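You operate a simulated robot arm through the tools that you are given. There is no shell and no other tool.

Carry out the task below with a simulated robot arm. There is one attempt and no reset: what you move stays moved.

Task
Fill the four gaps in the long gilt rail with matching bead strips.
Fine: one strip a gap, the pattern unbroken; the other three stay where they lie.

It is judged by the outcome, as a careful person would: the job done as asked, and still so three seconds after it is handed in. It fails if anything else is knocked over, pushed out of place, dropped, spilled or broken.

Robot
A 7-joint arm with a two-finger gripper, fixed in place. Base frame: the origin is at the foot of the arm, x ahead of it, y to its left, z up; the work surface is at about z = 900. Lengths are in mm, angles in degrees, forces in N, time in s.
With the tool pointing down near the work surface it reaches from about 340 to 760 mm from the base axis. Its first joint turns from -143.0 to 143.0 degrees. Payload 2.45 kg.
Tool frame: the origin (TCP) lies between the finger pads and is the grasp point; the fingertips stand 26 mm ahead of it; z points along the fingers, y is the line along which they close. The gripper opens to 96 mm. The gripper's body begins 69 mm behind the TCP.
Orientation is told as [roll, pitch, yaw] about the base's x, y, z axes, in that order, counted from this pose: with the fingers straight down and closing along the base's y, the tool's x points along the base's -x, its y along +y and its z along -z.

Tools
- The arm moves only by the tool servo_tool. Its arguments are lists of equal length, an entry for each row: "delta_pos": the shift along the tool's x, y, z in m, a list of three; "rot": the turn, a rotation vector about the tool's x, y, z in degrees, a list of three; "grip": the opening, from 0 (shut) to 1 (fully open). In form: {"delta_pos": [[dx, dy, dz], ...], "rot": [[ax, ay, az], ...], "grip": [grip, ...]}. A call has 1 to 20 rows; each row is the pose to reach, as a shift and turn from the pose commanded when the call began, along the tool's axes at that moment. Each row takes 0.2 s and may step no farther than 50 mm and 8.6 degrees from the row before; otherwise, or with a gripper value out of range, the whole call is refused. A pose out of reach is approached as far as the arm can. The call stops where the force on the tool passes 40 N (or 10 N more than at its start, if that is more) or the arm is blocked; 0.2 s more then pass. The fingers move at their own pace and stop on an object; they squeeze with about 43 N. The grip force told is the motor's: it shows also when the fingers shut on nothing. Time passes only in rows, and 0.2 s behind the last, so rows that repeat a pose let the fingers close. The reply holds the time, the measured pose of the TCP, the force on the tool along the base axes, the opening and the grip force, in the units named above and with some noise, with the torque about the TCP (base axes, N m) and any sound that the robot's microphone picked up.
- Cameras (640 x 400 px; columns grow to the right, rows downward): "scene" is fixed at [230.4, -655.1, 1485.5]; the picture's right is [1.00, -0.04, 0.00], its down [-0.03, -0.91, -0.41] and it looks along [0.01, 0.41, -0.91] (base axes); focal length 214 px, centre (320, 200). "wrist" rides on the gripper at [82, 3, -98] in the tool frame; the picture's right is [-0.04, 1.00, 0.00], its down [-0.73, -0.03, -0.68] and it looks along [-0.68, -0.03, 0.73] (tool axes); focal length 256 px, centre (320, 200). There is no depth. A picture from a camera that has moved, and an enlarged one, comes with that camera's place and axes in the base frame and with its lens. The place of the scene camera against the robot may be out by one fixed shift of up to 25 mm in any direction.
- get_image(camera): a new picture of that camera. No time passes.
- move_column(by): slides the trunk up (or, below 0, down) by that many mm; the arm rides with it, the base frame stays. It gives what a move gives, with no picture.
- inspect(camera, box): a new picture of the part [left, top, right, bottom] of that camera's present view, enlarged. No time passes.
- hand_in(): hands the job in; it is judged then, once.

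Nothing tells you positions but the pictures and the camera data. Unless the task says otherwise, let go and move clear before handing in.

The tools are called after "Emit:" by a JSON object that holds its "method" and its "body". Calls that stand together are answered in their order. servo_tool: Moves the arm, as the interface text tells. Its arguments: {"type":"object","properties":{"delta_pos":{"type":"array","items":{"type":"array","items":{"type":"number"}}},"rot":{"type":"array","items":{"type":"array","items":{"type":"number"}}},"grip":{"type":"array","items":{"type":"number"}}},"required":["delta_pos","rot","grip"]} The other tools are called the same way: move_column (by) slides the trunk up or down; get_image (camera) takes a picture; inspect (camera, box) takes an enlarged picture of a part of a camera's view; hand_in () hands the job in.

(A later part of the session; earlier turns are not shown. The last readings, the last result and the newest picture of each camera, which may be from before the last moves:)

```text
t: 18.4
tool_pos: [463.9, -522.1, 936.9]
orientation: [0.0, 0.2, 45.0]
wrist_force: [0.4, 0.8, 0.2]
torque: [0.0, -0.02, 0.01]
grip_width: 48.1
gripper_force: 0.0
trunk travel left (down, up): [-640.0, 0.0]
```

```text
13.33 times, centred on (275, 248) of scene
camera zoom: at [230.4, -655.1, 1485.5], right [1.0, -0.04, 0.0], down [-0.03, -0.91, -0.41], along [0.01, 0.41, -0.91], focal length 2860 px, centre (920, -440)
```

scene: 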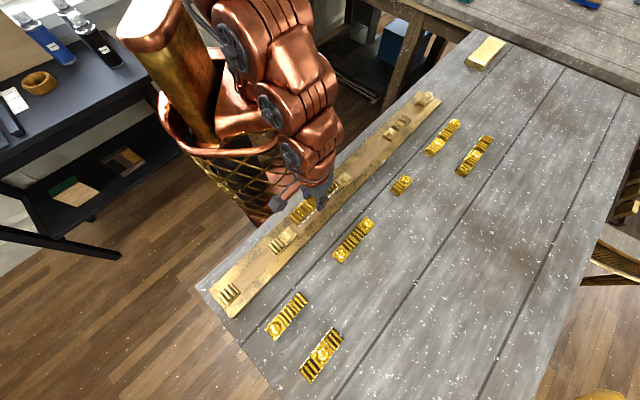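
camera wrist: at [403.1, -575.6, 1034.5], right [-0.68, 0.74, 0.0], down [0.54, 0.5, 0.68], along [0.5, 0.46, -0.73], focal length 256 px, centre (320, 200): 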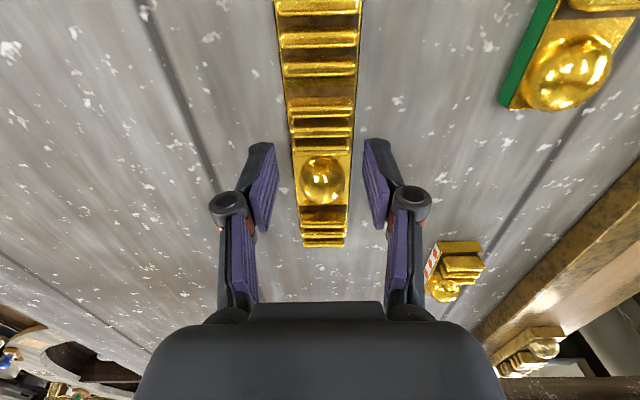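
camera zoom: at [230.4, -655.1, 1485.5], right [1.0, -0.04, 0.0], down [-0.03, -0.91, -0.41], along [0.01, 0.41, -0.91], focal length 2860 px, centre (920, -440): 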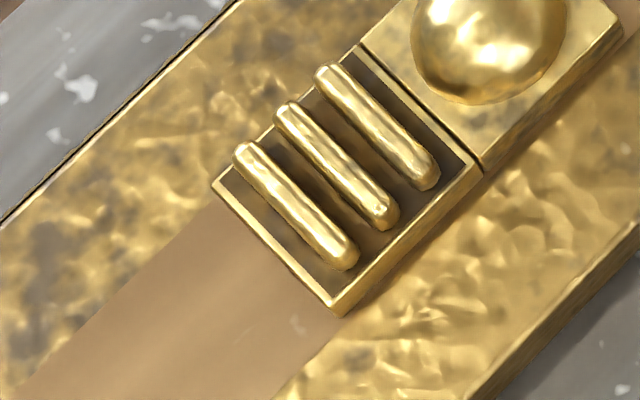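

Emit:
{"method": "servo_tool", "body": {"delta_pos": [[0, 0.0005, 0.004], [0, 0.0005, 0.0085], [0, 0.0005, 0.0085], [0, 0.0005, 0.0085], [0, 0.0005, 0.0085], [0, 0.0005, 0.0085], [0, 0.0005, 0.0085]], "rot": [[0, 0, 0], [0, 0, 0], [0, 0, 0], [0, 0, 0], [0, 0, 0], [0, 0, 0], [0, 0, 0]], "grip": [0.5, 0.5, 0.4, 0.3, 0.25, 0.2, 0.2]}}

Emit:
{"method": "get_image", "body": {"camera": "wrist"}}

```text
t: 20.0
tool_pos: [461.8, -520.6, 926.6]
orientation: [-0.1, 0.2, 45.0]
wrist_force: [-0.3, -0.3, 0.1]
torque: [0.03, -0.06, 0.01]
grip_width: 33.0
gripper_force: 42.8
trunk travel left (down, up): [-640.0, 0.0]
```

```text
taken
camera wrist: at [402.8, -575.1, 1025.7], right [-0.68, 0.74, 0.0], down [0.54, 0.5, 0.68], along [0.5, 0.46, -0.73], focal length 256 px, centre (320, 200)
```

wrist: 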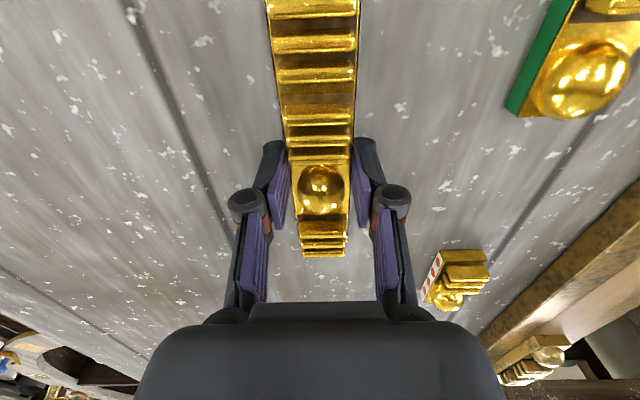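

Emit:
{"method": "servo_tool", "body": {"delta_pos": [[0, 0, -0.01], [0, 0, -0.04], [0, 0, -0.073], [0.016, 0.034, -0.073], [0.032, 0.068, -0.073], [0.048, 0.103, -0.073], [0.064, 0.137, -0.073], [0.08, 0.171, -0.073], [0.096, 0.205, -0.073], [0.11, 0.236, -0.073], [0.11, 0.236, -0.073]], "rot": [[0, 0, 0], [0, 0, 0], [0, 0, 0], [0, 0, 0], [0, 0, 0], [0, 0, 0], [0, 0, 0], [0, 0, 0], [0, 0, 0], [0, 0, 0], [0, 0, 0]], "grip": [0.2, 0.2, 0.2, 0.2, 0.2, 0.2, 0.2, 0.2, 0.2, 0.2, 0.2]}}

Emit:
{"method": "inspect", "body": {"camera": "wrist", "box": [220, 0, 420, 270]}}

Emit:
{"method": "inspect", "body": {"camera": "scene", "box": [275, 210, 305, 240]}}

Emit:
{"method": "inspect", "body": {"camera": "scene", "box": [330, 170, 360, 200]}}

```text
t: 22.4
tool_pos: [217.5, -431.4, 1000.8]
orientation: [-0.1, 0.2, 45.0]
wrist_force: [0.1, -0.2, -1.0]
torque: [0.02, -0.01, -0.03]
grip_width: 33.1
gripper_force: 43.1
trunk travel left (down, up): [-640.0, 0.0]
```

```text
1.48 times, centred on (320, 135) of wrist
camera zoom: at [157.9, -486.0, 1099.1], right [-0.68, 0.74, 0.0], down [0.54, 0.5, 0.68], along [0.5, 0.46, -0.73], focal length 379 px, centre (320, 296)
```

zoom: 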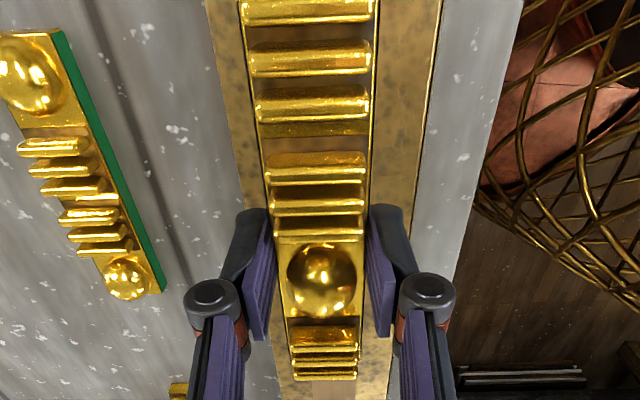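

```text
13.33 times, centred on (290, 225) of scene
camera zoom: at [230.4, -655.1, 1485.5], right [1.0, -0.04, 0.0], down [-0.03, -0.91, -0.41], along [0.01, 0.41, -0.91], focal length 2860 px, centre (720, -133)
```

zoom: 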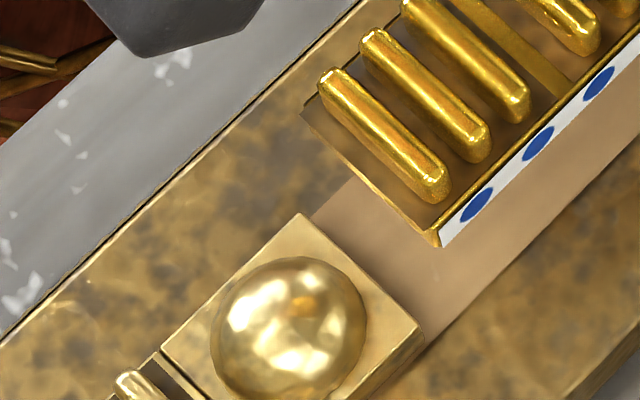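

```text
13.33 times, centred on (345, 185) of scene
camera zoom: at [230.4, -655.1, 1485.5], right [1.0, -0.04, 0.0], down [-0.03, -0.91, -0.41], along [0.01, 0.41, -0.91], focal length 2860 px, centre (-13, 400)
```

zoom: 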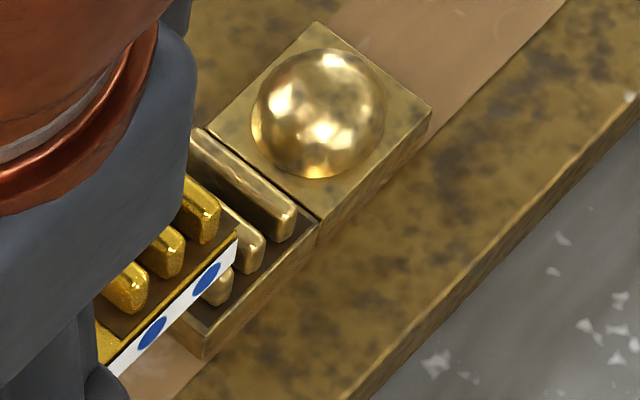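

The strip is now level, with about 8 mm clearance at its near end. I'll shift it 6 mm back, lower it to just above the tile tops and check again.

Emit:
{"method": "servo_tool", "body": {"delta_pos": [[0.0063, -0.0005, 0.0], [0.0063, -0.0005, 0.015], [0.0063, -0.0005, 0.024], [0.0063, -0.0005, 0.024]], "rot": [[0, 0, 0], [0, 0, 0], [0, 0, 0], [0, 0, 0]], "grip": [0.2, 0.2, 0.2, 0.2]}}

Emit:
{"method": "inspect", "body": {"camera": "scene", "box": [275, 210, 305, 240]}}

Emit:
{"method": "inspect", "body": {"camera": "scene", "box": [330, 170, 360, 200]}}

```text
t: 23.4
tool_pos: [214.7, -435.3, 976.4]
orientation: [-0.2, 0.1, 45.0]
wrist_force: [0.1, 0.2, -0.6]
torque: [0.02, 0.02, 0.0]
grip_width: 33.2
gripper_force: 43.1
trunk travel left (down, up): [-640.0, 0.0]
```

```text
13.33 times, centred on (290, 225) of scene
camera zoom: at [230.4, -655.1, 1485.5], right [1.0, -0.04, 0.0], down [-0.03, -0.91, -0.41], along [0.01, 0.41, -0.91], focal length 2860 px, centre (720, -133)
```

zoom: 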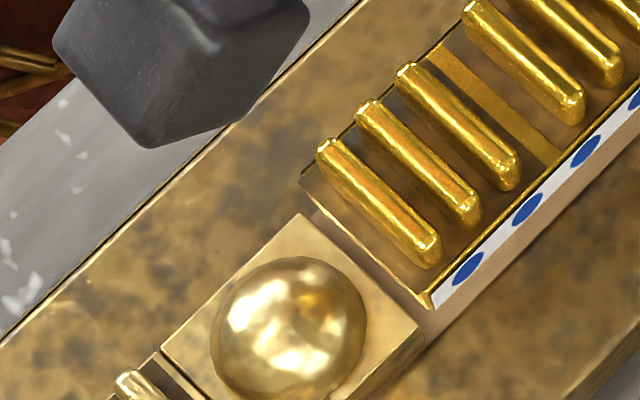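

```text
13.33 times, centred on (345, 185) of scene
camera zoom: at [230.4, -655.1, 1485.5], right [1.0, -0.04, 0.0], down [-0.03, -0.91, -0.41], along [0.01, 0.41, -0.91], focal length 2860 px, centre (-13, 400)
```

zoom: 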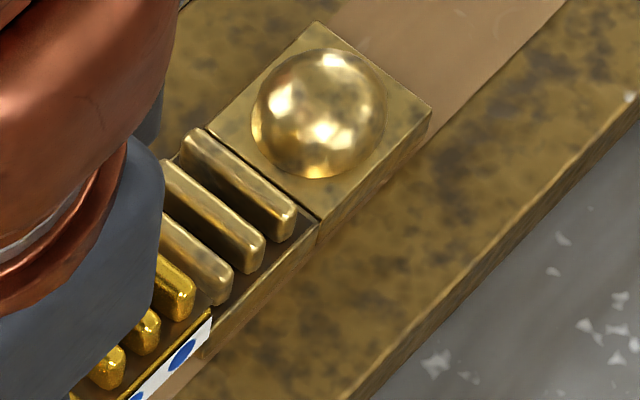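

Emit:
{"method": "servo_tool", "body": {"delta_pos": [[0.0006, -0.0003, 0.0], [0.0006, -0.0003, 0.007], [0.0006, -0.0003, 0.012], [0.0006, -0.0003, 0.016], [0.0006, -0.0003, 0.016]], "rot": [[0, 0, 0], [0, 0, 0], [0, 0, 0], [0, 0, 0], [0, 0, 0]], "grip": [0.2, 0.2, 0.2, 0.2, 0.2]}}

Emit:
{"method": "inspect", "body": {"camera": "scene", "box": [275, 210, 305, 240]}}

Emit:
{"method": "inspect", "body": {"camera": "scene", "box": [330, 170, 360, 200]}}

```text
t: 24.6
tool_pos: [213.7, -437.4, 961.1]
orientation: [-0.2, 0.1, 44.9]
wrist_force: [-1.7, -3.7, 14.0]
torque: [-0.93, 0.85, 0.1]
grip_width: 33.1
gripper_force: 42.8
trunk travel left (down, up): [-640.0, 0.0]
```

```text
13.33 times, centred on (290, 225) of scene
camera zoom: at [230.4, -655.1, 1485.5], right [1.0, -0.04, 0.0], down [-0.03, -0.91, -0.41], along [0.01, 0.41, -0.91], focal length 2860 px, centre (720, -133)
```

zoom: 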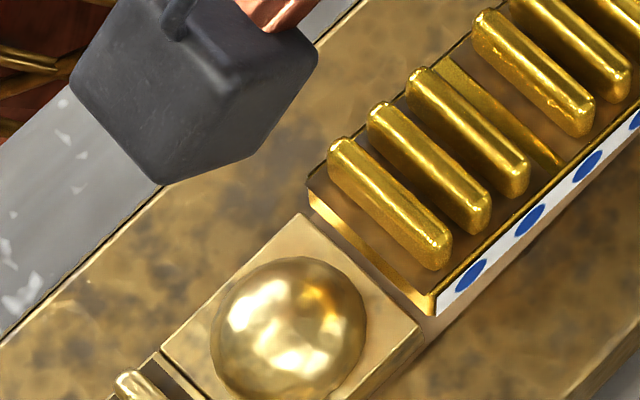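

```text
13.33 times, centred on (345, 185) of scene
camera zoom: at [230.4, -655.1, 1485.5], right [1.0, -0.04, 0.0], down [-0.03, -0.91, -0.41], along [0.01, 0.41, -0.91], focal length 2860 px, centre (-13, 400)
```

zoom: 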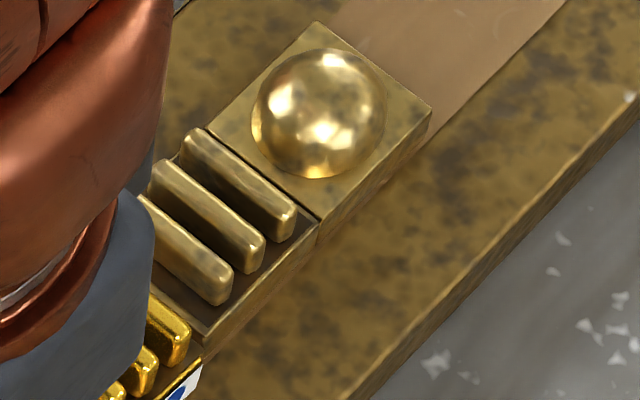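

Another early contact at the near end. I need a closer look before going on.

Emit:
{"method": "inspect", "body": {"camera": "scene", "box": [287, 217, 299, 229]}}

Emit:
{"method": "get_image", "body": {"camera": "wrist"}}

Emit:
{"method": "inspect", "body": {"camera": "scene", "box": [265, 165, 365, 265]}}

```text
16.00 times, centred on (293, 223) of scene
camera zoom: at [230.4, -655.1, 1485.5], right [1.0, -0.04, 0.0], down [-0.03, -0.91, -0.41], along [0.01, 0.41, -0.91], focal length 3432 px, centre (752, -168)
```

zoom: 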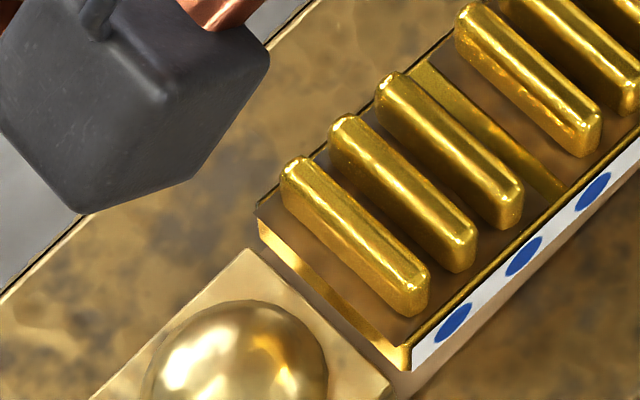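

```text
taken
camera wrist: at [153.6, -491.0, 1059.5], right [-0.68, 0.74, 0.0], down [0.54, 0.5, 0.68], along [0.5, 0.46, -0.74], focal length 256 px, centre (320, 200)
```

wrist: 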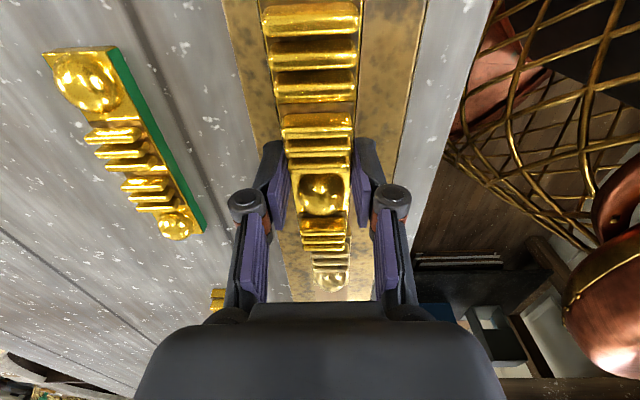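

```text
4.00 times, centred on (315, 215) of scene
camera zoom: at [230.4, -655.1, 1485.5], right [1.0, -0.04, 0.0], down [-0.03, -0.91, -0.41], along [0.01, 0.41, -0.91], focal length 858 px, centre (340, 140)
```

zoom: 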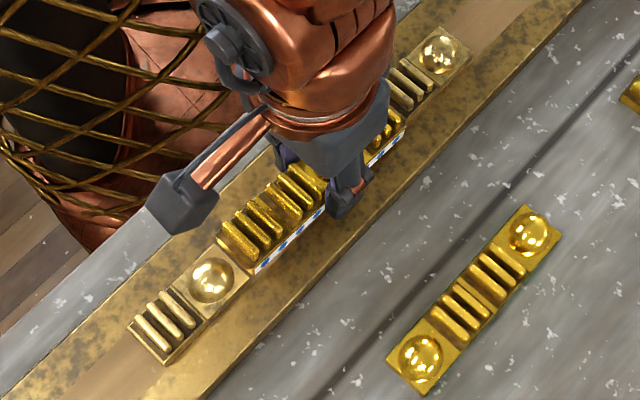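

The force location and the pitch don't fit my height estimates for the rail, so I'll stop guessing. I'll put the strip back on its free table spot, then probe the rail height with closed fingers.

Emit:
{"method": "servo_tool", "body": {"delta_pos": [[0, 0, -0.02], [0, 0, -0.04], [-0.017, -0.034, -0.04], [-0.034, -0.067, -0.04], [-0.05, -0.1, -0.04], [-0.067, -0.134, -0.04], [-0.084, -0.168, -0.04], [-0.1, -0.201, -0.04], [-0.1166, -0.2343, -0.04], [-0.1166, -0.2343, -0.01], [-0.1166, -0.2343, 0.015], [-0.1166, -0.2343, 0.022], [-0.1166, -0.2343, 0.025]], "rot": [[0, 0, 0], [0, 0, 0], [0, 0, 0], [0, 0, 0], [0, 0, 0], [0, 0, 0], [0, 0, 0], [0, 0, 0], [0, 0, 0], [0, 0, 0], [0, 0, 0], [0, 0, 0], [0, 0, 0]], "grip": [0.2, 0.2, 0.2, 0.2, 0.2, 0.2, 0.2, 0.2, 0.2, 0.2, 0.2, 0.2, 0.2]}}

Emit:
{"method": "get_image", "body": {"camera": "wrist"}}

```text
t: 27.4
tool_pos: [462.4, -520.7, 934.7]
orientation: [0.0, 0.1, 44.9]
wrist_force: [-0.7, 0.5, -1.4]
torque: [-0.01, 0.0, -0.03]
grip_width: 32.9
gripper_force: 43.4
trunk travel left (down, up): [-640.0, 0.0]
```

```text
taken
camera wrist: at [402.8, -574.9, 1033.8], right [-0.68, 0.74, 0.0], down [0.54, 0.5, 0.68], along [0.5, 0.46, -0.73], focal length 256 px, centre (320, 200)
```

wrist: 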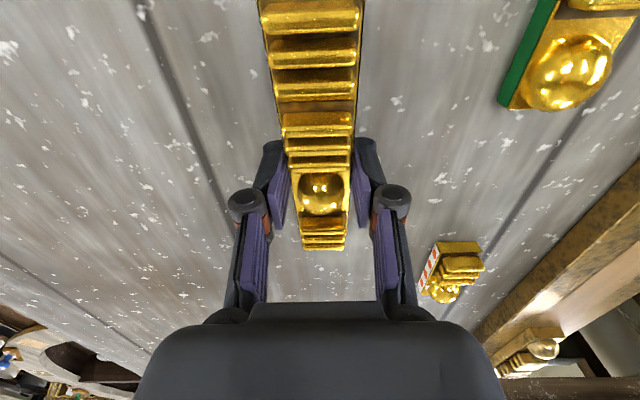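

Emit:
{"method": "servo_tool", "body": {"delta_pos": [[0, 0, 0.001], [0, 0, 0.002]], "rot": [[0, 0, 0], [0, 0, 0]], "grip": [0.2, 0.2]}}

Emit:
{"method": "servo_tool", "body": {"delta_pos": [[0, 0, 0.001], [0, 0, 0.002]], "rot": [[0, 0, 0], [0, 0, 0]], "grip": [0.2, 0.2]}}

```text
t: 28.0
tool_pos: [461.2, -519.7, 934.1]
orientation: [-0.2, 0.0, 45.1]
wrist_force: [0.9, -0.1, 5.4]
torque: [0.24, -0.37, -0.02]
grip_width: 32.8
gripper_force: 43.1
trunk travel left (down, up): [-640.0, 0.0]
```

```text
t: 28.6
tool_pos: [461.3, -520.2, 932.6]
orientation: [-0.2, 0.0, 44.9]
wrist_force: [0.3, -2.1, 16.5]
torque: [0.69, -0.82, -0.12]
grip_width: 33.1
gripper_force: 43.0
trunk travel left (down, up): [-640.0, 0.0]
```

Emit:
{"method": "servo_tool", "body": {"delta_pos": [[0, 0, 0], [0, 0, 0], [0, 0, 0], [0, 0, -0.03], [0, 0, -0.07], [0, 0, -0.07]], "rot": [[0, 0, 0], [0, 0, 0], [0, 0, 0], [0, 0, 0], [0, 0, 0], [0, 0, 0]], "grip": [0.4, 0.5, 0.5, 0.5, 0.5, 0.5]}}

Emit:
{"method": "get_image", "body": {"camera": "wrist"}}

Emit:
{"method": "get_image", "body": {"camera": "scene"}}

```text
t: 30.0
tool_pos: [462.2, -519.8, 1001.2]
orientation: [-0.1, 0.1, 45.0]
wrist_force: [-0.7, 0.3, 0.0]
torque: [0.01, 0.02, 0.01]
grip_width: 48.2
gripper_force: 0.0
trunk travel left (down, up): [-640.0, 0.0]
```

```text
taken
camera wrist: at [401.7, -574.5, 1100.1], right [-0.68, 0.74, 0.0], down [0.54, 0.5, 0.68], along [0.5, 0.46, -0.73], focal length 256 px, centre (320, 200)
```

wrist: 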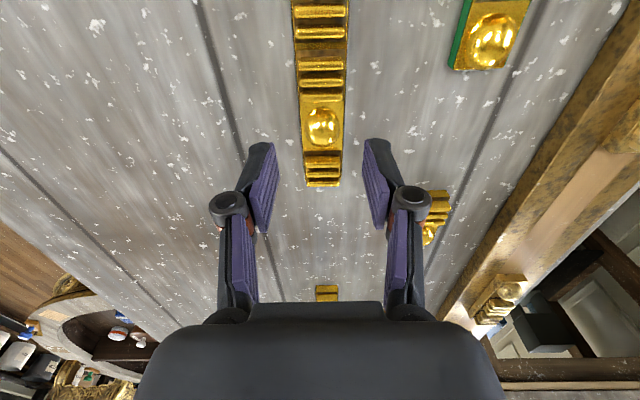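

```text
taken
```

scene: 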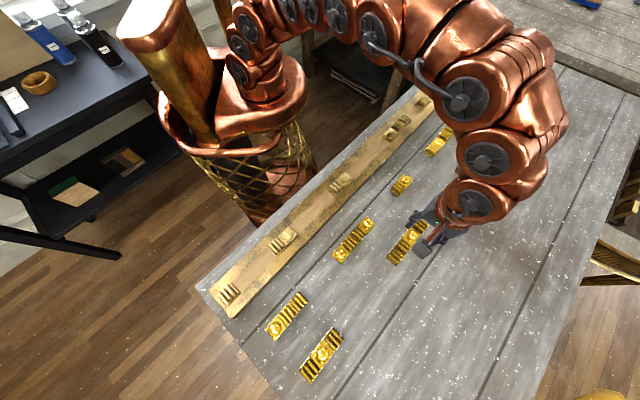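

Emit:
{"method": "servo_tool", "body": {"delta_pos": [[0.017, 0.034, 0], [0.034, 0.068, 0], [0.05, 0.102, 0], [0.067, 0.137, 0], [0.083, 0.171, 0], [0.1, 0.205, 0], [0.116, 0.239, 0], [0.116, 0.239, 0.02], [0.116, 0.239, 0.03], [0.116, 0.239, 0.03]], "rot": [[0, 0, 0], [0, 0, 0], [0, 0, 0], [0, 0, 0], [0, 0, 0], [0, 0, 0], [0, 0, 0], [0, 0, 0], [0, 0, 0], [0, 0, 0]], "grip": [0, 0, 0, 0, 0, 0, 0, 0, 0, 0]}}

Emit:
{"method": "servo_tool", "body": {"delta_pos": [[0, 0, 0.002], [0, 0, 0.004], [0, 0, 0.006], [0, 0, 0.008], [0, 0, 0.01], [0, 0, 0.012]], "rot": [[0, 0, 0], [0, 0, 0], [0, 0, 0], [0, 0, 0], [0, 0, 0], [0, 0, 0]], "grip": [0, 0, 0, 0, 0, 0]}}

Emit:
{"method": "get_image", "body": {"camera": "wrist"}}

```text
t: 32.2
tool_pos: [210.8, -433.3, 971.7]
orientation: [0.1, 0.1, 44.9]
wrist_force: [0.9, 0.0, 0.7]
torque: [0.0, 0.01, -0.02]
grip_width: 0.0
gripper_force: 28.5
trunk travel left (down, up): [-640.0, 0.0]
```

```text
t: 33.6
tool_pos: [211.9, -432.6, 959.1]
orientation: [-0.1, 0.1, 44.9]
wrist_force: [1.0, -0.4, 0.0]
torque: [0.0, -0.03, -0.01]
grip_width: 0.3
gripper_force: 28.6
trunk travel left (down, up): [-640.0, 0.0]
```

```text
taken
camera wrist: at [151.2, -487.9, 1057.8], right [-0.68, 0.74, 0.0], down [0.54, 0.5, 0.68], along [0.5, 0.46, -0.73], focal length 256 px, centre (320, 200)
```

wrist: 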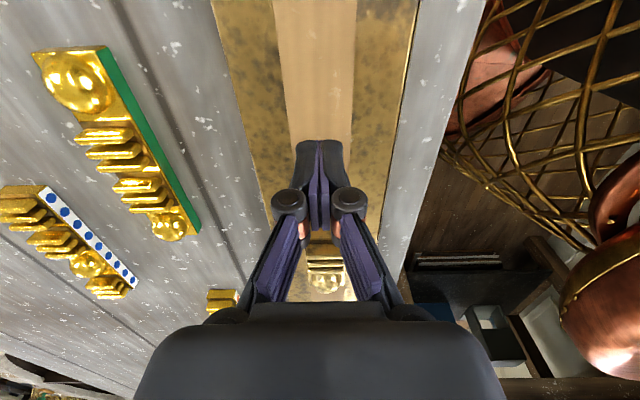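

Emit:
{"method": "servo_tool", "body": {"delta_pos": [[0, 0, 0.0015], [0, 0, 0.003], [0, 0, 0.0045], [0, 0, 0.006], [0, 0, 0.0075], [0, 0, 0.009], [0, 0, 0.0105], [0, 0, 0.012]], "rot": [[0, 0, 0], [0, 0, 0], [0, 0, 0], [0, 0, 0], [0, 0, 0], [0, 0, 0], [0, 0, 0], [0, 0, 0]], "grip": [0, 0, 0, 0, 0, 0, 0, 0]}}

```text
t: 35.4
tool_pos: [210.8, -433.7, 947.7]
orientation: [-0.1, 0.0, 44.9]
wrist_force: [1.7, 1.2, -0.7]
torque: [0.0, 0.02, 0.0]
grip_width: 0.2
gripper_force: 28.4
trunk travel left (down, up): [-640.0, 0.0]
```

Emit:
{"method": "servo_tool", "body": {"delta_pos": [[0, 0, 0.0015], [0, 0, 0.003], [0, 0, 0.0045], [0, 0, 0.006], [0, 0, 0.0075], [0, 0, 0.009], [0, 0, 0.0105], [0, 0, 0.012]], "rot": [[0, 0, 0], [0, 0, 0], [0, 0, 0], [0, 0, 0], [0, 0, 0], [0, 0, 0], [0, 0, 0], [0, 0, 0]], "grip": [0, 0, 0, 0, 0, 0, 0, 0]}}

```text
t: 36.5
tool_pos: [210.7, -432.8, 944.5]
orientation: [-0.4, 0.2, 45.0]
wrist_force: [-3.0, 11.1, 26.7]
torque: [0.43, -0.02, 0.04]
grip_width: 0.0
gripper_force: 28.2
trunk travel left (down, up): [-640.0, 0.0]
stopped in row 5: the force on the tool passed its limit at 44 N (the readings are from after the stop); the commanded pose is now the measured one
```

The rail top is at about z=919, so tiles top out near 931 and their beads near 941. Recomputed with that, gap 2 is about 155 mm long for a 148 mm strip, and both wrist views put its centre at along ≈ -156 and lateral ≈ 455.5, so I had been about 2–4 mm too near and 4 mm sideways. I'll lift and fetch the strip again.

Emit:
{"method": "servo_tool", "body": {"delta_pos": [[0, 0, -0.03], [0, 0, -0.056], [-0.017, -0.034, -0.056], [-0.034, -0.068, -0.056], [-0.05, -0.102, -0.056], [-0.067, -0.136, -0.056], [-0.083, -0.17, -0.056], [-0.1, -0.204, -0.056], [-0.116, -0.2395, -0.056], [-0.116, -0.2395, -0.02], [-0.116, -0.2395, -0.01], [-0.116, -0.2395, -0.01]], "rot": [[0, 0, 0], [0, 0, 0], [0, 0, 0], [0, 0, 0], [0, 0, 0], [0, 0, 0], [0, 0, 0], [0, 0, 0], [0, 0, 0], [0, 0, 0], [0, 0, 0], [0, 0, 0]], "grip": [0.5, 0.5, 0.5, 0.5, 0.5, 0.5, 0.5, 0.5, 0.5, 0.5, 0.5, 0.5]}}

Emit:
{"method": "inspect", "body": {"camera": "wrist", "box": [240, 0, 400, 240]}}

```text
t: 39.1
tool_pos: [462.5, -521.8, 953.8]
orientation: [-0.3, 0.1, 44.9]
wrist_force: [0.0, -0.6, -0.6]
torque: [-0.04, -0.02, 0.03]
grip_width: 48.0
gripper_force: 0.1
trunk travel left (down, up): [-640.0, 0.0]
```

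```text
1.67 times, centred on (320, 120) of wrist
camera zoom: at [403.1, -575.9, 1052.4], right [-0.68, 0.74, -0.01], down [0.54, 0.5, 0.68], along [0.5, 0.46, -0.74], focal length 427 px, centre (320, 333)
```

zoom: 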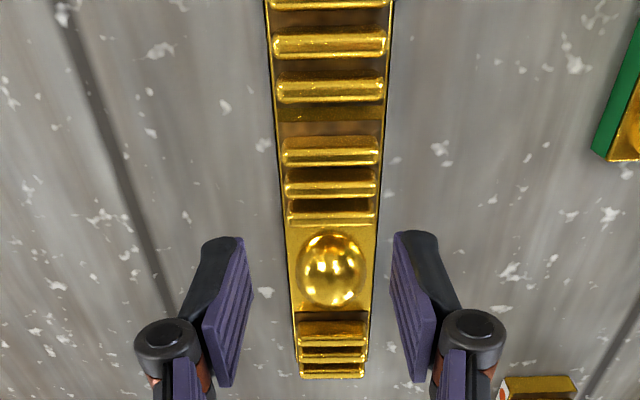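

Emit:
{"method": "servo_tool", "body": {"delta_pos": [[0.03, 0, 0], [0.06, 0, 0], [0.06, 0, 0]], "rot": [[0, 0, 0], [0, 0, 0], [0, 0, 0]], "grip": [0.5, 0.5, 0.5]}}

Emit:
{"method": "inspect", "body": {"camera": "wrist", "box": [260, 50, 380, 140]}}

Emit:
{"method": "inspect", "body": {"camera": "wrist", "box": [240, 60, 400, 280]}}

```text
t: 39.9
tool_pos: [421.0, -564.5, 953.3]
orientation: [-0.3, 0.1, 44.9]
wrist_force: [-0.5, 0.8, 0.2]
torque: [0.01, 0.0, 0.01]
grip_width: 48.0
gripper_force: 0.0
trunk travel left (down, up): [-640.0, 0.0]
```

```text
4.44 times, centred on (320, 95) of wrist
camera zoom: at [360.5, -617.8, 1052.2], right [-0.68, 0.74, 0.0], down [0.54, 0.5, 0.68], along [0.5, 0.46, -0.74], focal length 1138 px, centre (320, 667)
```

zoom: 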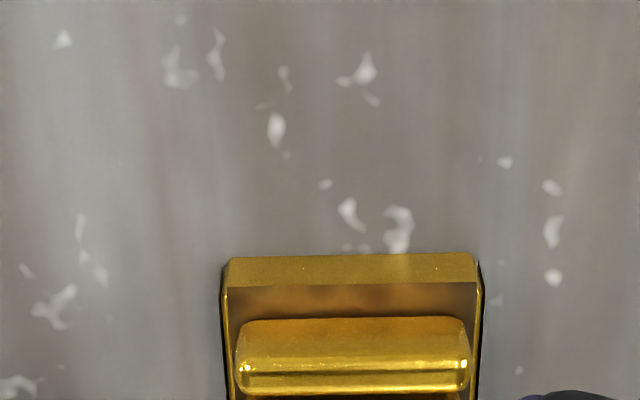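

```text
1.82 times, centred on (320, 170) of wrist
camera zoom: at [360.5, -617.8, 1052.2], right [-0.68, 0.74, 0.0], down [0.54, 0.5, 0.68], along [0.5, 0.46, -0.74], focal length 465 px, centre (320, 254)
```

zoom: 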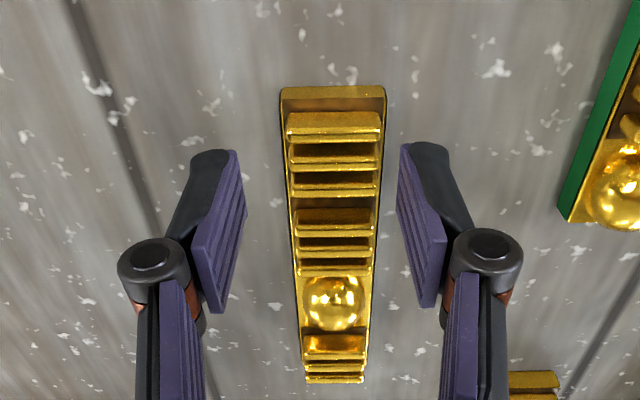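

Emit:
{"method": "servo_tool", "body": {"delta_pos": [[-0.03, 0.003, 0], [-0.057, 0.003, 0], [-0.057, 0.003, 0.012], [-0.057, 0.003, 0.0258], [-0.057, 0.003, 0.0258], [-0.057, 0.003, 0.0258], [-0.057, 0.003, 0.0258], [-0.057, 0.003, 0.0258], [-0.057, 0.003, 0.0258]], "rot": [[0, 0, 0], [0, 0, 0], [0, 0, 0], [0, 0, 0], [0, 0, 0], [0, 0, 0], [0, 0, 0], [0, 0, 0], [0, 0, 0]], "grip": [0.5, 0.5, 0.5, 0.5, 0.4, 0.3, 0.2, 0.2, 0.2]}}

Emit:
{"method": "servo_tool", "body": {"delta_pos": [[0, 0, -0.01], [0, 0, -0.04], [0, 0, -0.073], [0, 0, -0.073], [0, 0, -0.073]], "rot": [[0, 0, 0], [0, 0, 0], [0, 0, 0], [0, 0, 0], [0, 0, 0]], "grip": [0.2, 0.2, 0.2, 0.2, 0.2]}}

Emit:
{"method": "inspect", "body": {"camera": "wrist", "box": [240, 0, 400, 260]}}

```text
t: 41.9
tool_pos: [457.2, -521.7, 928.2]
orientation: [-0.3, 0.1, 44.9]
wrist_force: [0.6, -0.9, 3.6]
torque: [0.0, 0.02, 0.02]
grip_width: 33.0
gripper_force: 43.1
trunk travel left (down, up): [-640.0, 0.0]
```

```text
t: 43.1
tool_pos: [458.8, -522.6, 1003.2]
orientation: [-0.2, 0.2, 44.9]
wrist_force: [-1.0, -0.9, -0.3]
torque: [0.03, 0.01, -0.02]
grip_width: 33.0
gripper_force: 42.9
trunk travel left (down, up): [-640.0, 0.0]
```

```text
1.54 times, centred on (320, 130) of wrist
camera zoom: at [398.7, -576.0, 1100.5], right [-0.68, 0.74, 0.0], down [0.54, 0.5, 0.68], along [0.5, 0.46, -0.74], focal length 394 px, centre (320, 308)
```

zoom: 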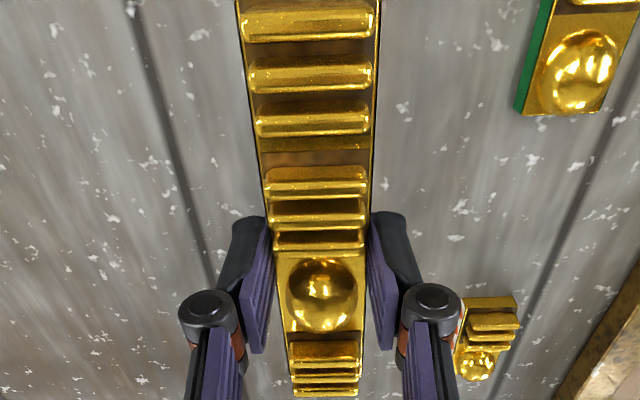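

Emit:
{"method": "servo_tool", "body": {"delta_pos": [[0.016, 0.034, 0], [0.032, 0.068, 0], [0.048, 0.102, 0], [0.064, 0.136, 0], [0.08, 0.17, 0], [0.096, 0.204, 0], [0.1114, 0.238, 0], [0.1114, 0.238, 0.01], [0.1114, 0.238, 0.01]], "rot": [[0, 0, 0], [0, 0, 0], [0, 0, 0], [0, 0, 0], [0, 0, 0], [0, 0, 0], [0, 0, 0], [0, 0, 0], [0, 0, 0]], "grip": [0.2, 0.2, 0.2, 0.2, 0.2, 0.2, 0.2, 0.2, 0.2]}}

Emit:
{"method": "inspect", "body": {"camera": "scene", "box": [275, 210, 305, 240]}}

Emit:
{"method": "inspect", "body": {"camera": "scene", "box": [330, 170, 360, 200]}}

Emit:
{"method": "inspect", "body": {"camera": "wrist", "box": [200, 0, 440, 300]}}

```text
t: 45.1
tool_pos: [209.7, -432.1, 989.9]
orientation: [-0.3, 0.2, 44.9]
wrist_force: [0.2, 0.5, -0.4]
torque: [0.0, 0.01, -0.03]
grip_width: 33.2
gripper_force: 43.1
trunk travel left (down, up): [-640.0, 0.0]
```

```text
13.33 times, centred on (290, 225) of scene
camera zoom: at [230.4, -655.1, 1485.5], right [1.0, -0.04, 0.0], down [-0.03, -0.91, -0.41], along [0.01, 0.41, -0.91], focal length 2860 px, centre (720, -133)
```

zoom: 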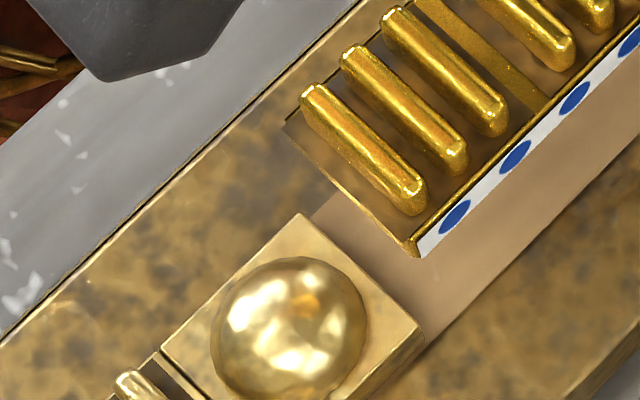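

```text
13.33 times, centred on (345, 185) of scene
camera zoom: at [230.4, -655.1, 1485.5], right [1.0, -0.04, 0.0], down [-0.03, -0.91, -0.41], along [0.01, 0.41, -0.91], focal length 2860 px, centre (-13, 400)
```

zoom: 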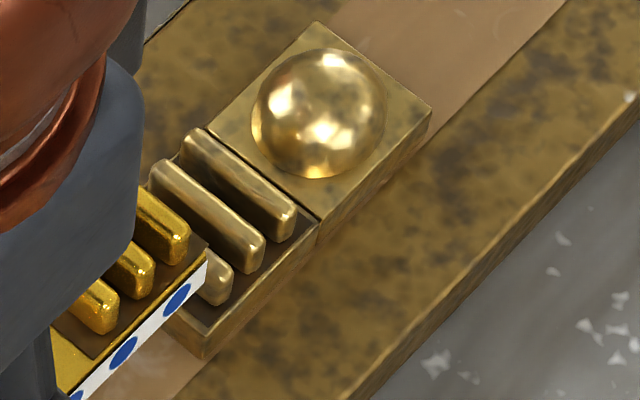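

```text
1.33 times, centred on (320, 150) of wrist
camera zoom: at [150.9, -485.5, 1088.8], right [-0.68, 0.74, -0.01], down [0.54, 0.5, 0.68], along [0.5, 0.46, -0.74], focal length 341 px, centre (320, 267)
```

zoom: 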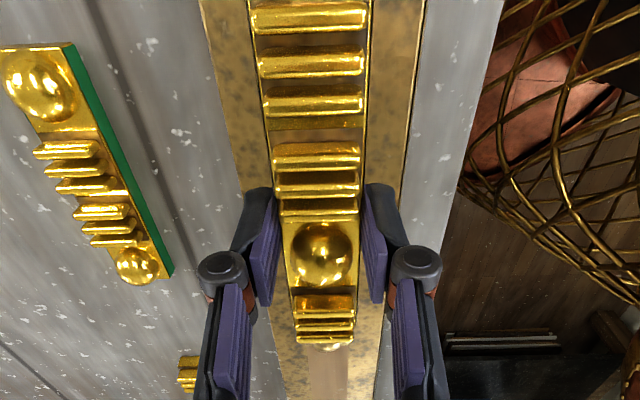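

Emit:
{"method": "inspect", "body": {"camera": "wrist", "box": [190, 0, 310, 90]}}

Emit:
{"method": "inspect", "body": {"camera": "wrist", "box": [240, 210, 360, 300]}}

Emit:
{"method": "inspect", "body": {"camera": "wrist", "box": [310, 0, 430, 90]}}

Emit:
{"method": "inspect", "body": {"camera": "wrist", "box": [330, 210, 450, 300]}}

```text
4.44 times, centred on (250, 45) of wrist
camera zoom: at [150.9, -485.5, 1088.8], right [-0.68, 0.74, -0.01], down [0.54, 0.5, 0.68], along [0.5, 0.46, -0.74], focal length 1138 px, centre (631, 889)
```

zoom: 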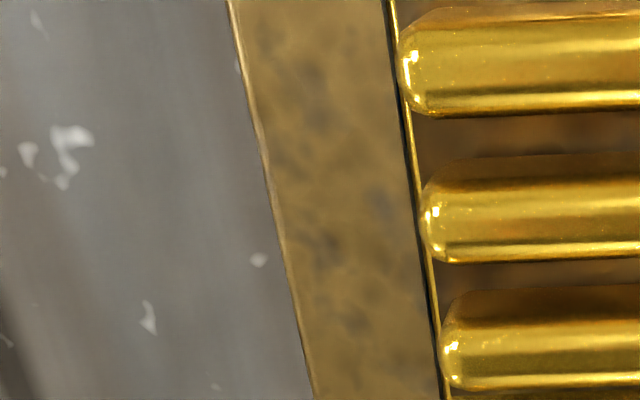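

```text
4.44 times, centred on (300, 255) of wrist
camera zoom: at [150.9, -485.5, 1088.8], right [-0.68, 0.74, -0.01], down [0.54, 0.5, 0.68], along [0.5, 0.46, -0.74], focal length 1138 px, centre (409, -44)
```

zoom: 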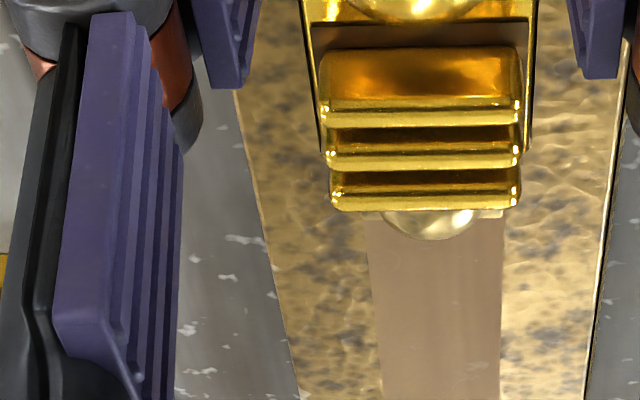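

```text
4.44 times, centred on (370, 45) of wrist
camera zoom: at [150.9, -485.5, 1088.8], right [-0.68, 0.74, -0.01], down [0.54, 0.5, 0.68], along [0.5, 0.46, -0.74], focal length 1138 px, centre (98, 889)
```

zoom: 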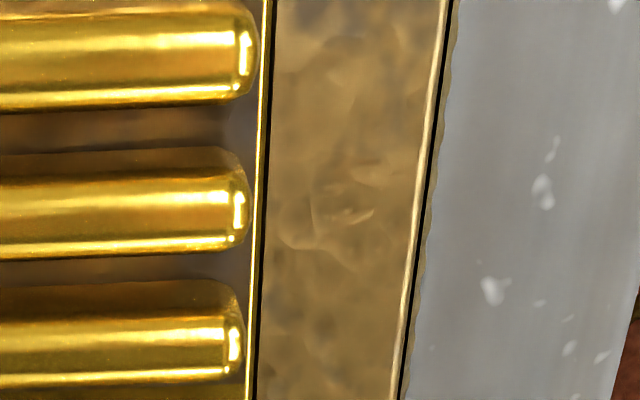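

```text
4.44 times, centred on (390, 255) of wrist
camera zoom: at [150.9, -485.5, 1088.8], right [-0.68, 0.74, -0.01], down [0.54, 0.5, 0.68], along [0.5, 0.46, -0.74], focal length 1138 px, centre (9, -44)
```

zoom: 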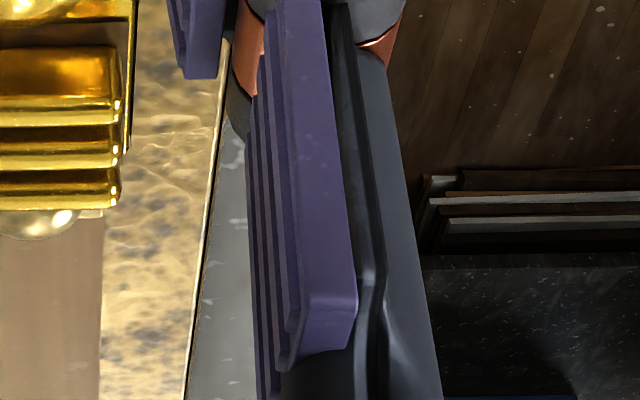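

Near clearance about 5 mm, far about 4 mm, and the strip is parallel to the rail to within 0.3°. I'll make a 1 mm sideways correction and lower it in.

Emit:
{"method": "servo_tool", "body": {"delta_pos": [[0.0003, -0.0012, 0], [0.0003, -0.0012, 0.01], [0.0003, -0.0012, 0.02], [0.0003, -0.0012, 0.028], [0.0003, -0.0012, 0.028]], "rot": [[0, 0, 0], [0, 0, 0], [0, 0, 0], [0, 0, 0], [0, 0, 0]], "grip": [0.2, 0.2, 0.2, 0.2, 0.2]}}

Emit:
{"method": "inspect", "body": {"camera": "scene", "box": [275, 210, 305, 240]}}

Emit:
{"method": "inspect", "body": {"camera": "scene", "box": [330, 170, 360, 200]}}

```text
t: 46.3
tool_pos: [211.6, -432.0, 962.8]
orientation: [-0.3, 0.2, 44.9]
wrist_force: [-0.7, -0.3, -1.4]
torque: [0.02, -0.01, 0.01]
grip_width: 33.0
gripper_force: 43.2
trunk travel left (down, up): [-640.0, 0.0]
```

```text
13.33 times, centred on (290, 225) of scene
camera zoom: at [230.4, -655.1, 1485.5], right [1.0, -0.04, 0.0], down [-0.03, -0.91, -0.41], along [0.01, 0.41, -0.91], focal length 2860 px, centre (720, -133)
```

zoom: 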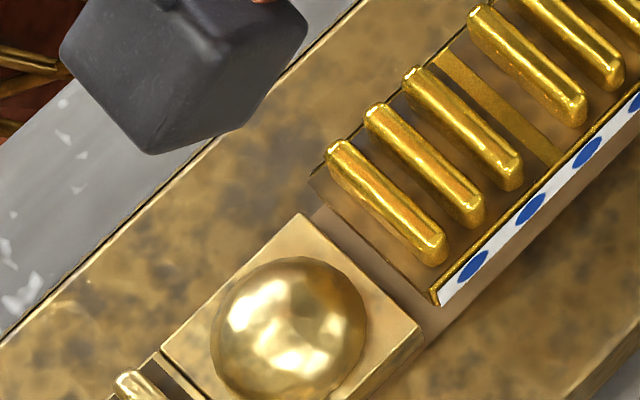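

```text
13.33 times, centred on (345, 185) of scene
camera zoom: at [230.4, -655.1, 1485.5], right [1.0, -0.04, 0.0], down [-0.03, -0.91, -0.41], along [0.01, 0.41, -0.91], focal length 2860 px, centre (-13, 400)
```

zoom: 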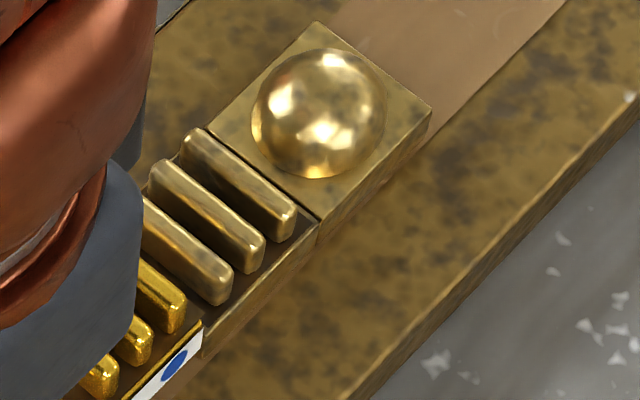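

Emit:
{"method": "servo_tool", "body": {"delta_pos": [[0, 0, 0.005], [0, 0, 0.01], [0, 0, 0.012], [0, 0, 0.013], [0, 0, 0.013]], "rot": [[0, 0, 0], [0, 0, 0], [0, 0, 0], [0, 0, 0], [0, 0, 0]], "grip": [0.2, 0.2, 0.2, 0.2, 0.2]}}

Emit:
{"method": "inspect", "body": {"camera": "scene", "box": [275, 210, 305, 240]}}

Emit:
{"method": "inspect", "body": {"camera": "scene", "box": [330, 170, 360, 200]}}

```text
t: 47.5
tool_pos: [210.8, -433.9, 948.8]
orientation: [-0.3, 0.1, 44.9]
wrist_force: [-0.1, 0.7, -1.7]
torque: [0.01, -0.02, -0.01]
grip_width: 32.9
gripper_force: 43.2
trunk travel left (down, up): [-640.0, 0.0]
```

```text
13.33 times, centred on (290, 225) of scene
camera zoom: at [230.4, -655.1, 1485.5], right [1.0, -0.04, 0.0], down [-0.03, -0.91, -0.41], along [0.01, 0.41, -0.91], focal length 2860 px, centre (720, -133)
```

zoom: 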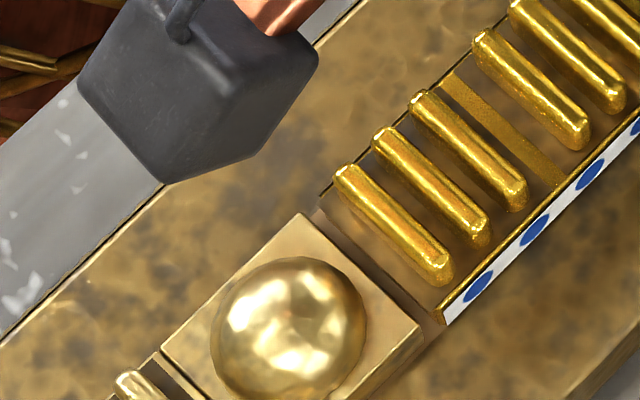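

```text
13.33 times, centred on (345, 185) of scene
camera zoom: at [230.4, -655.1, 1485.5], right [1.0, -0.04, 0.0], down [-0.03, -0.91, -0.41], along [0.01, 0.41, -0.91], focal length 2860 px, centre (-13, 400)
```

zoom: 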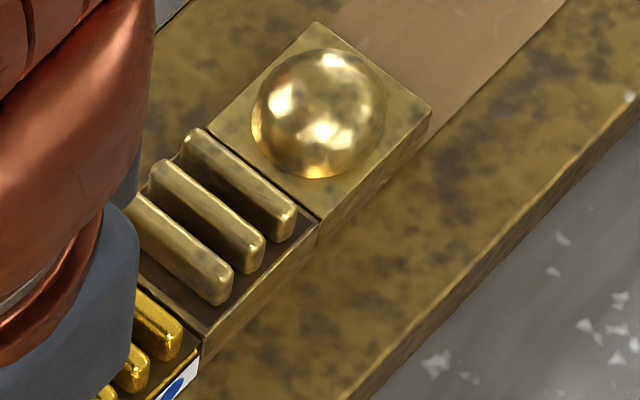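

The strip is down inside the gap with no contact. I'll lower the last couple of mm and release.

Emit:
{"method": "servo_tool", "body": {"delta_pos": [[0, 0, 0.001], [0, 0, 0.002], [0, 0, 0.003]], "rot": [[0, 0, 0], [0, 0, 0], [0, 0, 0]], "grip": [0.2, 0.2, 0.2]}}

```text
t: 48.3
tool_pos: [212.2, -432.5, 948.0]
orientation: [-0.5, 0.3, 44.9]
wrist_force: [-0.3, 3.3, 34.7]
torque: [0.06, 0.0, -0.01]
grip_width: 33.2
gripper_force: 42.9
trunk travel left (down, up): [-640.0, 0.0]
```

Flat contact with the rail, no tilt. Releasing and lifting.

Emit:
{"method": "servo_tool", "body": {"delta_pos": [[0, 0, -0.0025], [0, 0, -0.0025], [0, 0, -0.0025], [0, 0, -0.0025], [0, 0, -0.02], [0, 0, -0.05], [0.02, 0, -0.06], [0.06, 0, -0.06], [0.1, 0, -0.06], [0.1, 0, -0.06]], "rot": [[0, 0, 0], [0, 0, 0], [0, 0, 0], [0, 0, 0], [0, 0, 0], [0, 0, 0], [0, 0, 0], [0, 0, 0], [0, 0, 0], [0, 0, 0]], "grip": [0.2, 0.4, 0.5, 0.5, 0.5, 0.5, 0.5, 0.5, 0.5, 0.5]}}

Emit:
{"method": "get_image", "body": {"camera": "wrist"}}

Emit:
{"method": "inspect", "body": {"camera": "wrist", "box": [240, 40, 400, 240]}}

Emit:
{"method": "inspect", "body": {"camera": "scene", "box": [270, 165, 360, 255]}}

```text
t: 50.5
tool_pos: [139.6, -502.7, 1006.3]
orientation: [-0.2, 0.1, 44.8]
wrist_force: [0.2, 0.3, -0.3]
torque: [0.0, 0.03, 0.02]
grip_width: 48.2
gripper_force: 0.1
trunk travel left (down, up): [-640.0, 0.0]
```

```text
taken
camera wrist: at [80.5, -557.2, 1105.1], right [-0.68, 0.74, 0.0], down [0.54, 0.5, 0.68], along [0.5, 0.46, -0.74], focal length 256 px, centre (320, 200)
```

wrist: 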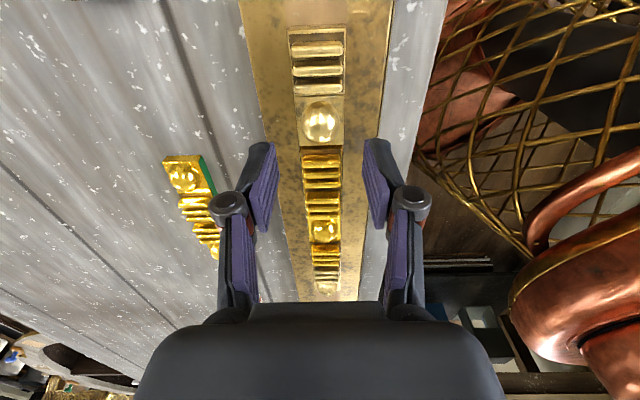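

```text
2.00 times, centred on (320, 140) of wrist
camera zoom: at [80.5, -557.2, 1105.1], right [-0.68, 0.74, 0.0], down [0.54, 0.5, 0.68], along [0.5, 0.46, -0.74], focal length 512 px, centre (320, 320)
```

zoom: 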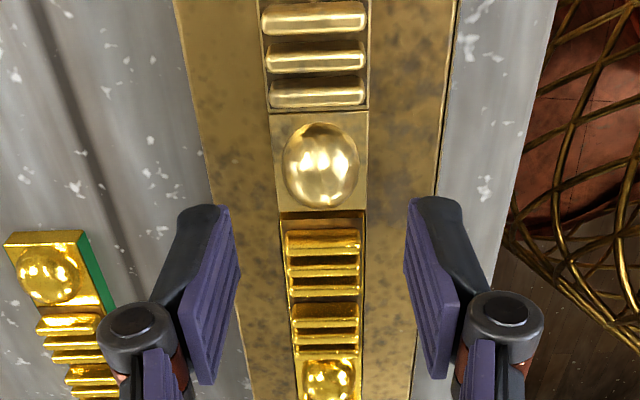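

```text
4.44 times, centred on (315, 210) of scene
camera zoom: at [230.4, -655.1, 1485.5], right [1.0, -0.04, 0.0], down [-0.03, -0.91, -0.41], along [0.01, 0.41, -0.91], focal length 953 px, centre (342, 156)
```

zoom: 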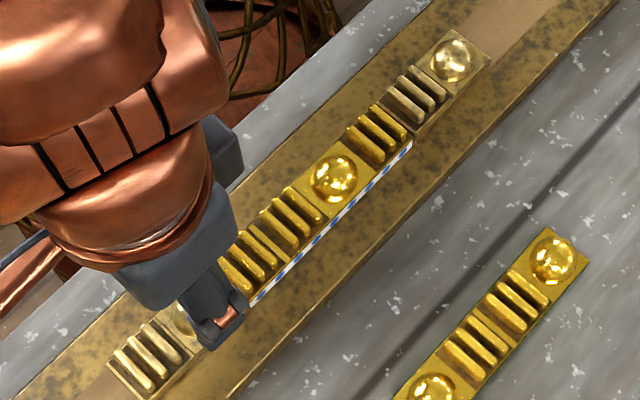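

Gap 2 is filled and the pattern runs through it. Next I'll measure gap 1 with the wrist camera.

Emit:
{"method": "servo_tool", "body": {"delta_pos": [[0.035, 0, 0], [0.07, 0, 0], [0.102, 0, 0], [0.102, 0, 0]], "rot": [[0, 0, 0], [0, 0, 0], [0, 0, 0], [0, 0, 0]], "grip": [0.5, 0.5, 0.5, 0.5]}}

Emit:
{"method": "get_image", "body": {"camera": "wrist"}}

Emit:
{"method": "inspect", "body": {"camera": "wrist", "box": [260, 0, 380, 90]}}

Emit:
{"method": "inspect", "body": {"camera": "wrist", "box": [260, 90, 380, 180]}}

```text
t: 51.5
tool_pos: [69.1, -576.2, 1006.9]
orientation: [-0.3, 0.1, 44.8]
wrist_force: [0.5, -0.6, -0.1]
torque: [0.0, -0.02, 0.02]
grip_width: 47.8
gripper_force: 0.2
trunk travel left (down, up): [-640.0, 0.0]
```

```text
taken
camera wrist: at [8.9, -629.3, 1105.0], right [-0.68, 0.74, -0.01], down [0.54, 0.5, 0.68], along [0.5, 0.46, -0.74], focal length 256 px, centre (320, 200)
```

wrist: 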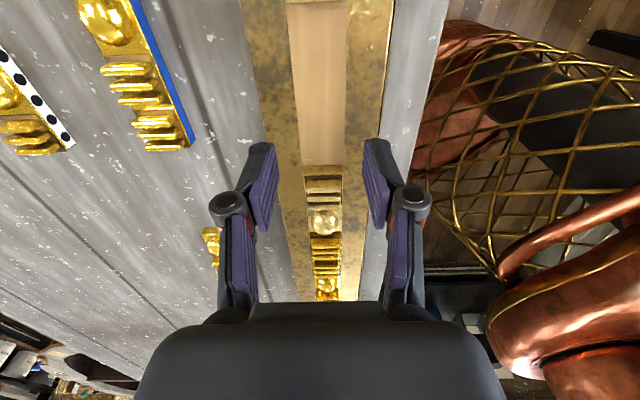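

```text
4.44 times, centred on (320, 45) of wrist
camera zoom: at [8.9, -629.3, 1105.0], right [-0.68, 0.74, -0.01], down [0.54, 0.5, 0.68], along [0.5, 0.46, -0.74], focal length 1138 px, centre (320, 889)
```

zoom: 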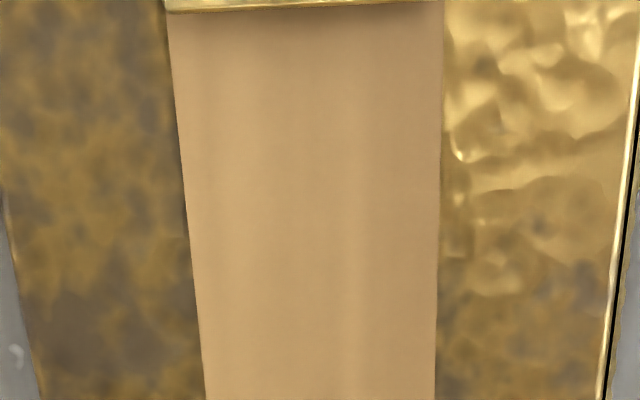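

```text
4.44 times, centred on (320, 135) of wrist
camera zoom: at [8.9, -629.3, 1105.0], right [-0.68, 0.74, -0.01], down [0.54, 0.5, 0.68], along [0.5, 0.46, -0.74], focal length 1138 px, centre (320, 489)
```

zoom: 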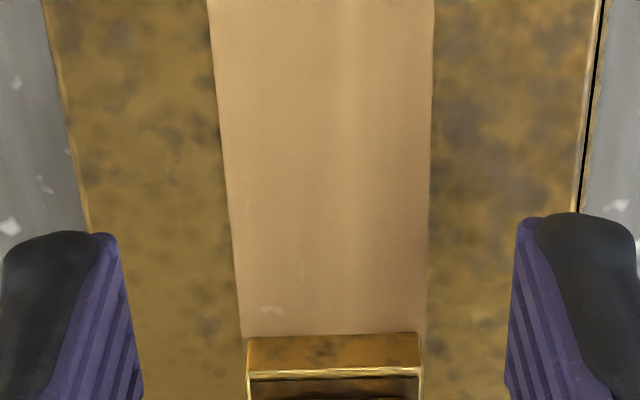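

Gap 1 measured: 116 mm long, centre at along -366, lateral 455.7. Now I'll approach the matching 3‑unit strip (R o R), near (221,-766), which is at the edge of reach.

Emit:
{"method": "servo_tool", "body": {"delta_pos": [[0, -0.04, 0], [0, -0.08, 0], [0, -0.12, 0], [0, -0.16, 0.02], [0, -0.199, 0.041], [0, -0.199, 0.041]], "rot": [[0, 0, 0], [0, 0, 0], [0, 0, 0], [0, 0, 0], [0, 0, 0], [0, 0, 0]], "grip": [0.6, 0.6, 0.6, 0.6, 0.6, 0.6]}}

Emit:
{"method": "get_image", "body": {"camera": "wrist"}}

```text
t: 52.9
tool_pos: [209.4, -715.9, 966.7]
orientation: [-0.1, -0.1, 44.9]
wrist_force: [-0.1, -0.9, -0.6]
torque: [0.05, -0.05, -0.01]
grip_width: 57.5
gripper_force: 0.0
trunk travel left (down, up): [-640.0, 0.0]
```

```text
taken
camera wrist: at [150.5, -769.5, 1064.6], right [-0.68, 0.74, 0.0], down [0.54, 0.5, 0.68], along [0.5, 0.46, -0.73], focal length 256 px, centre (320, 200)
```

wrist: 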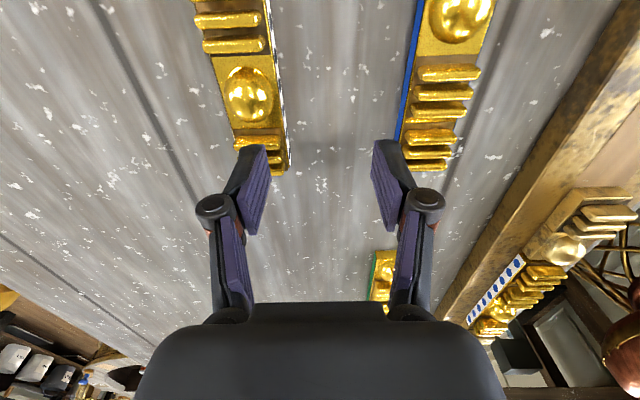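

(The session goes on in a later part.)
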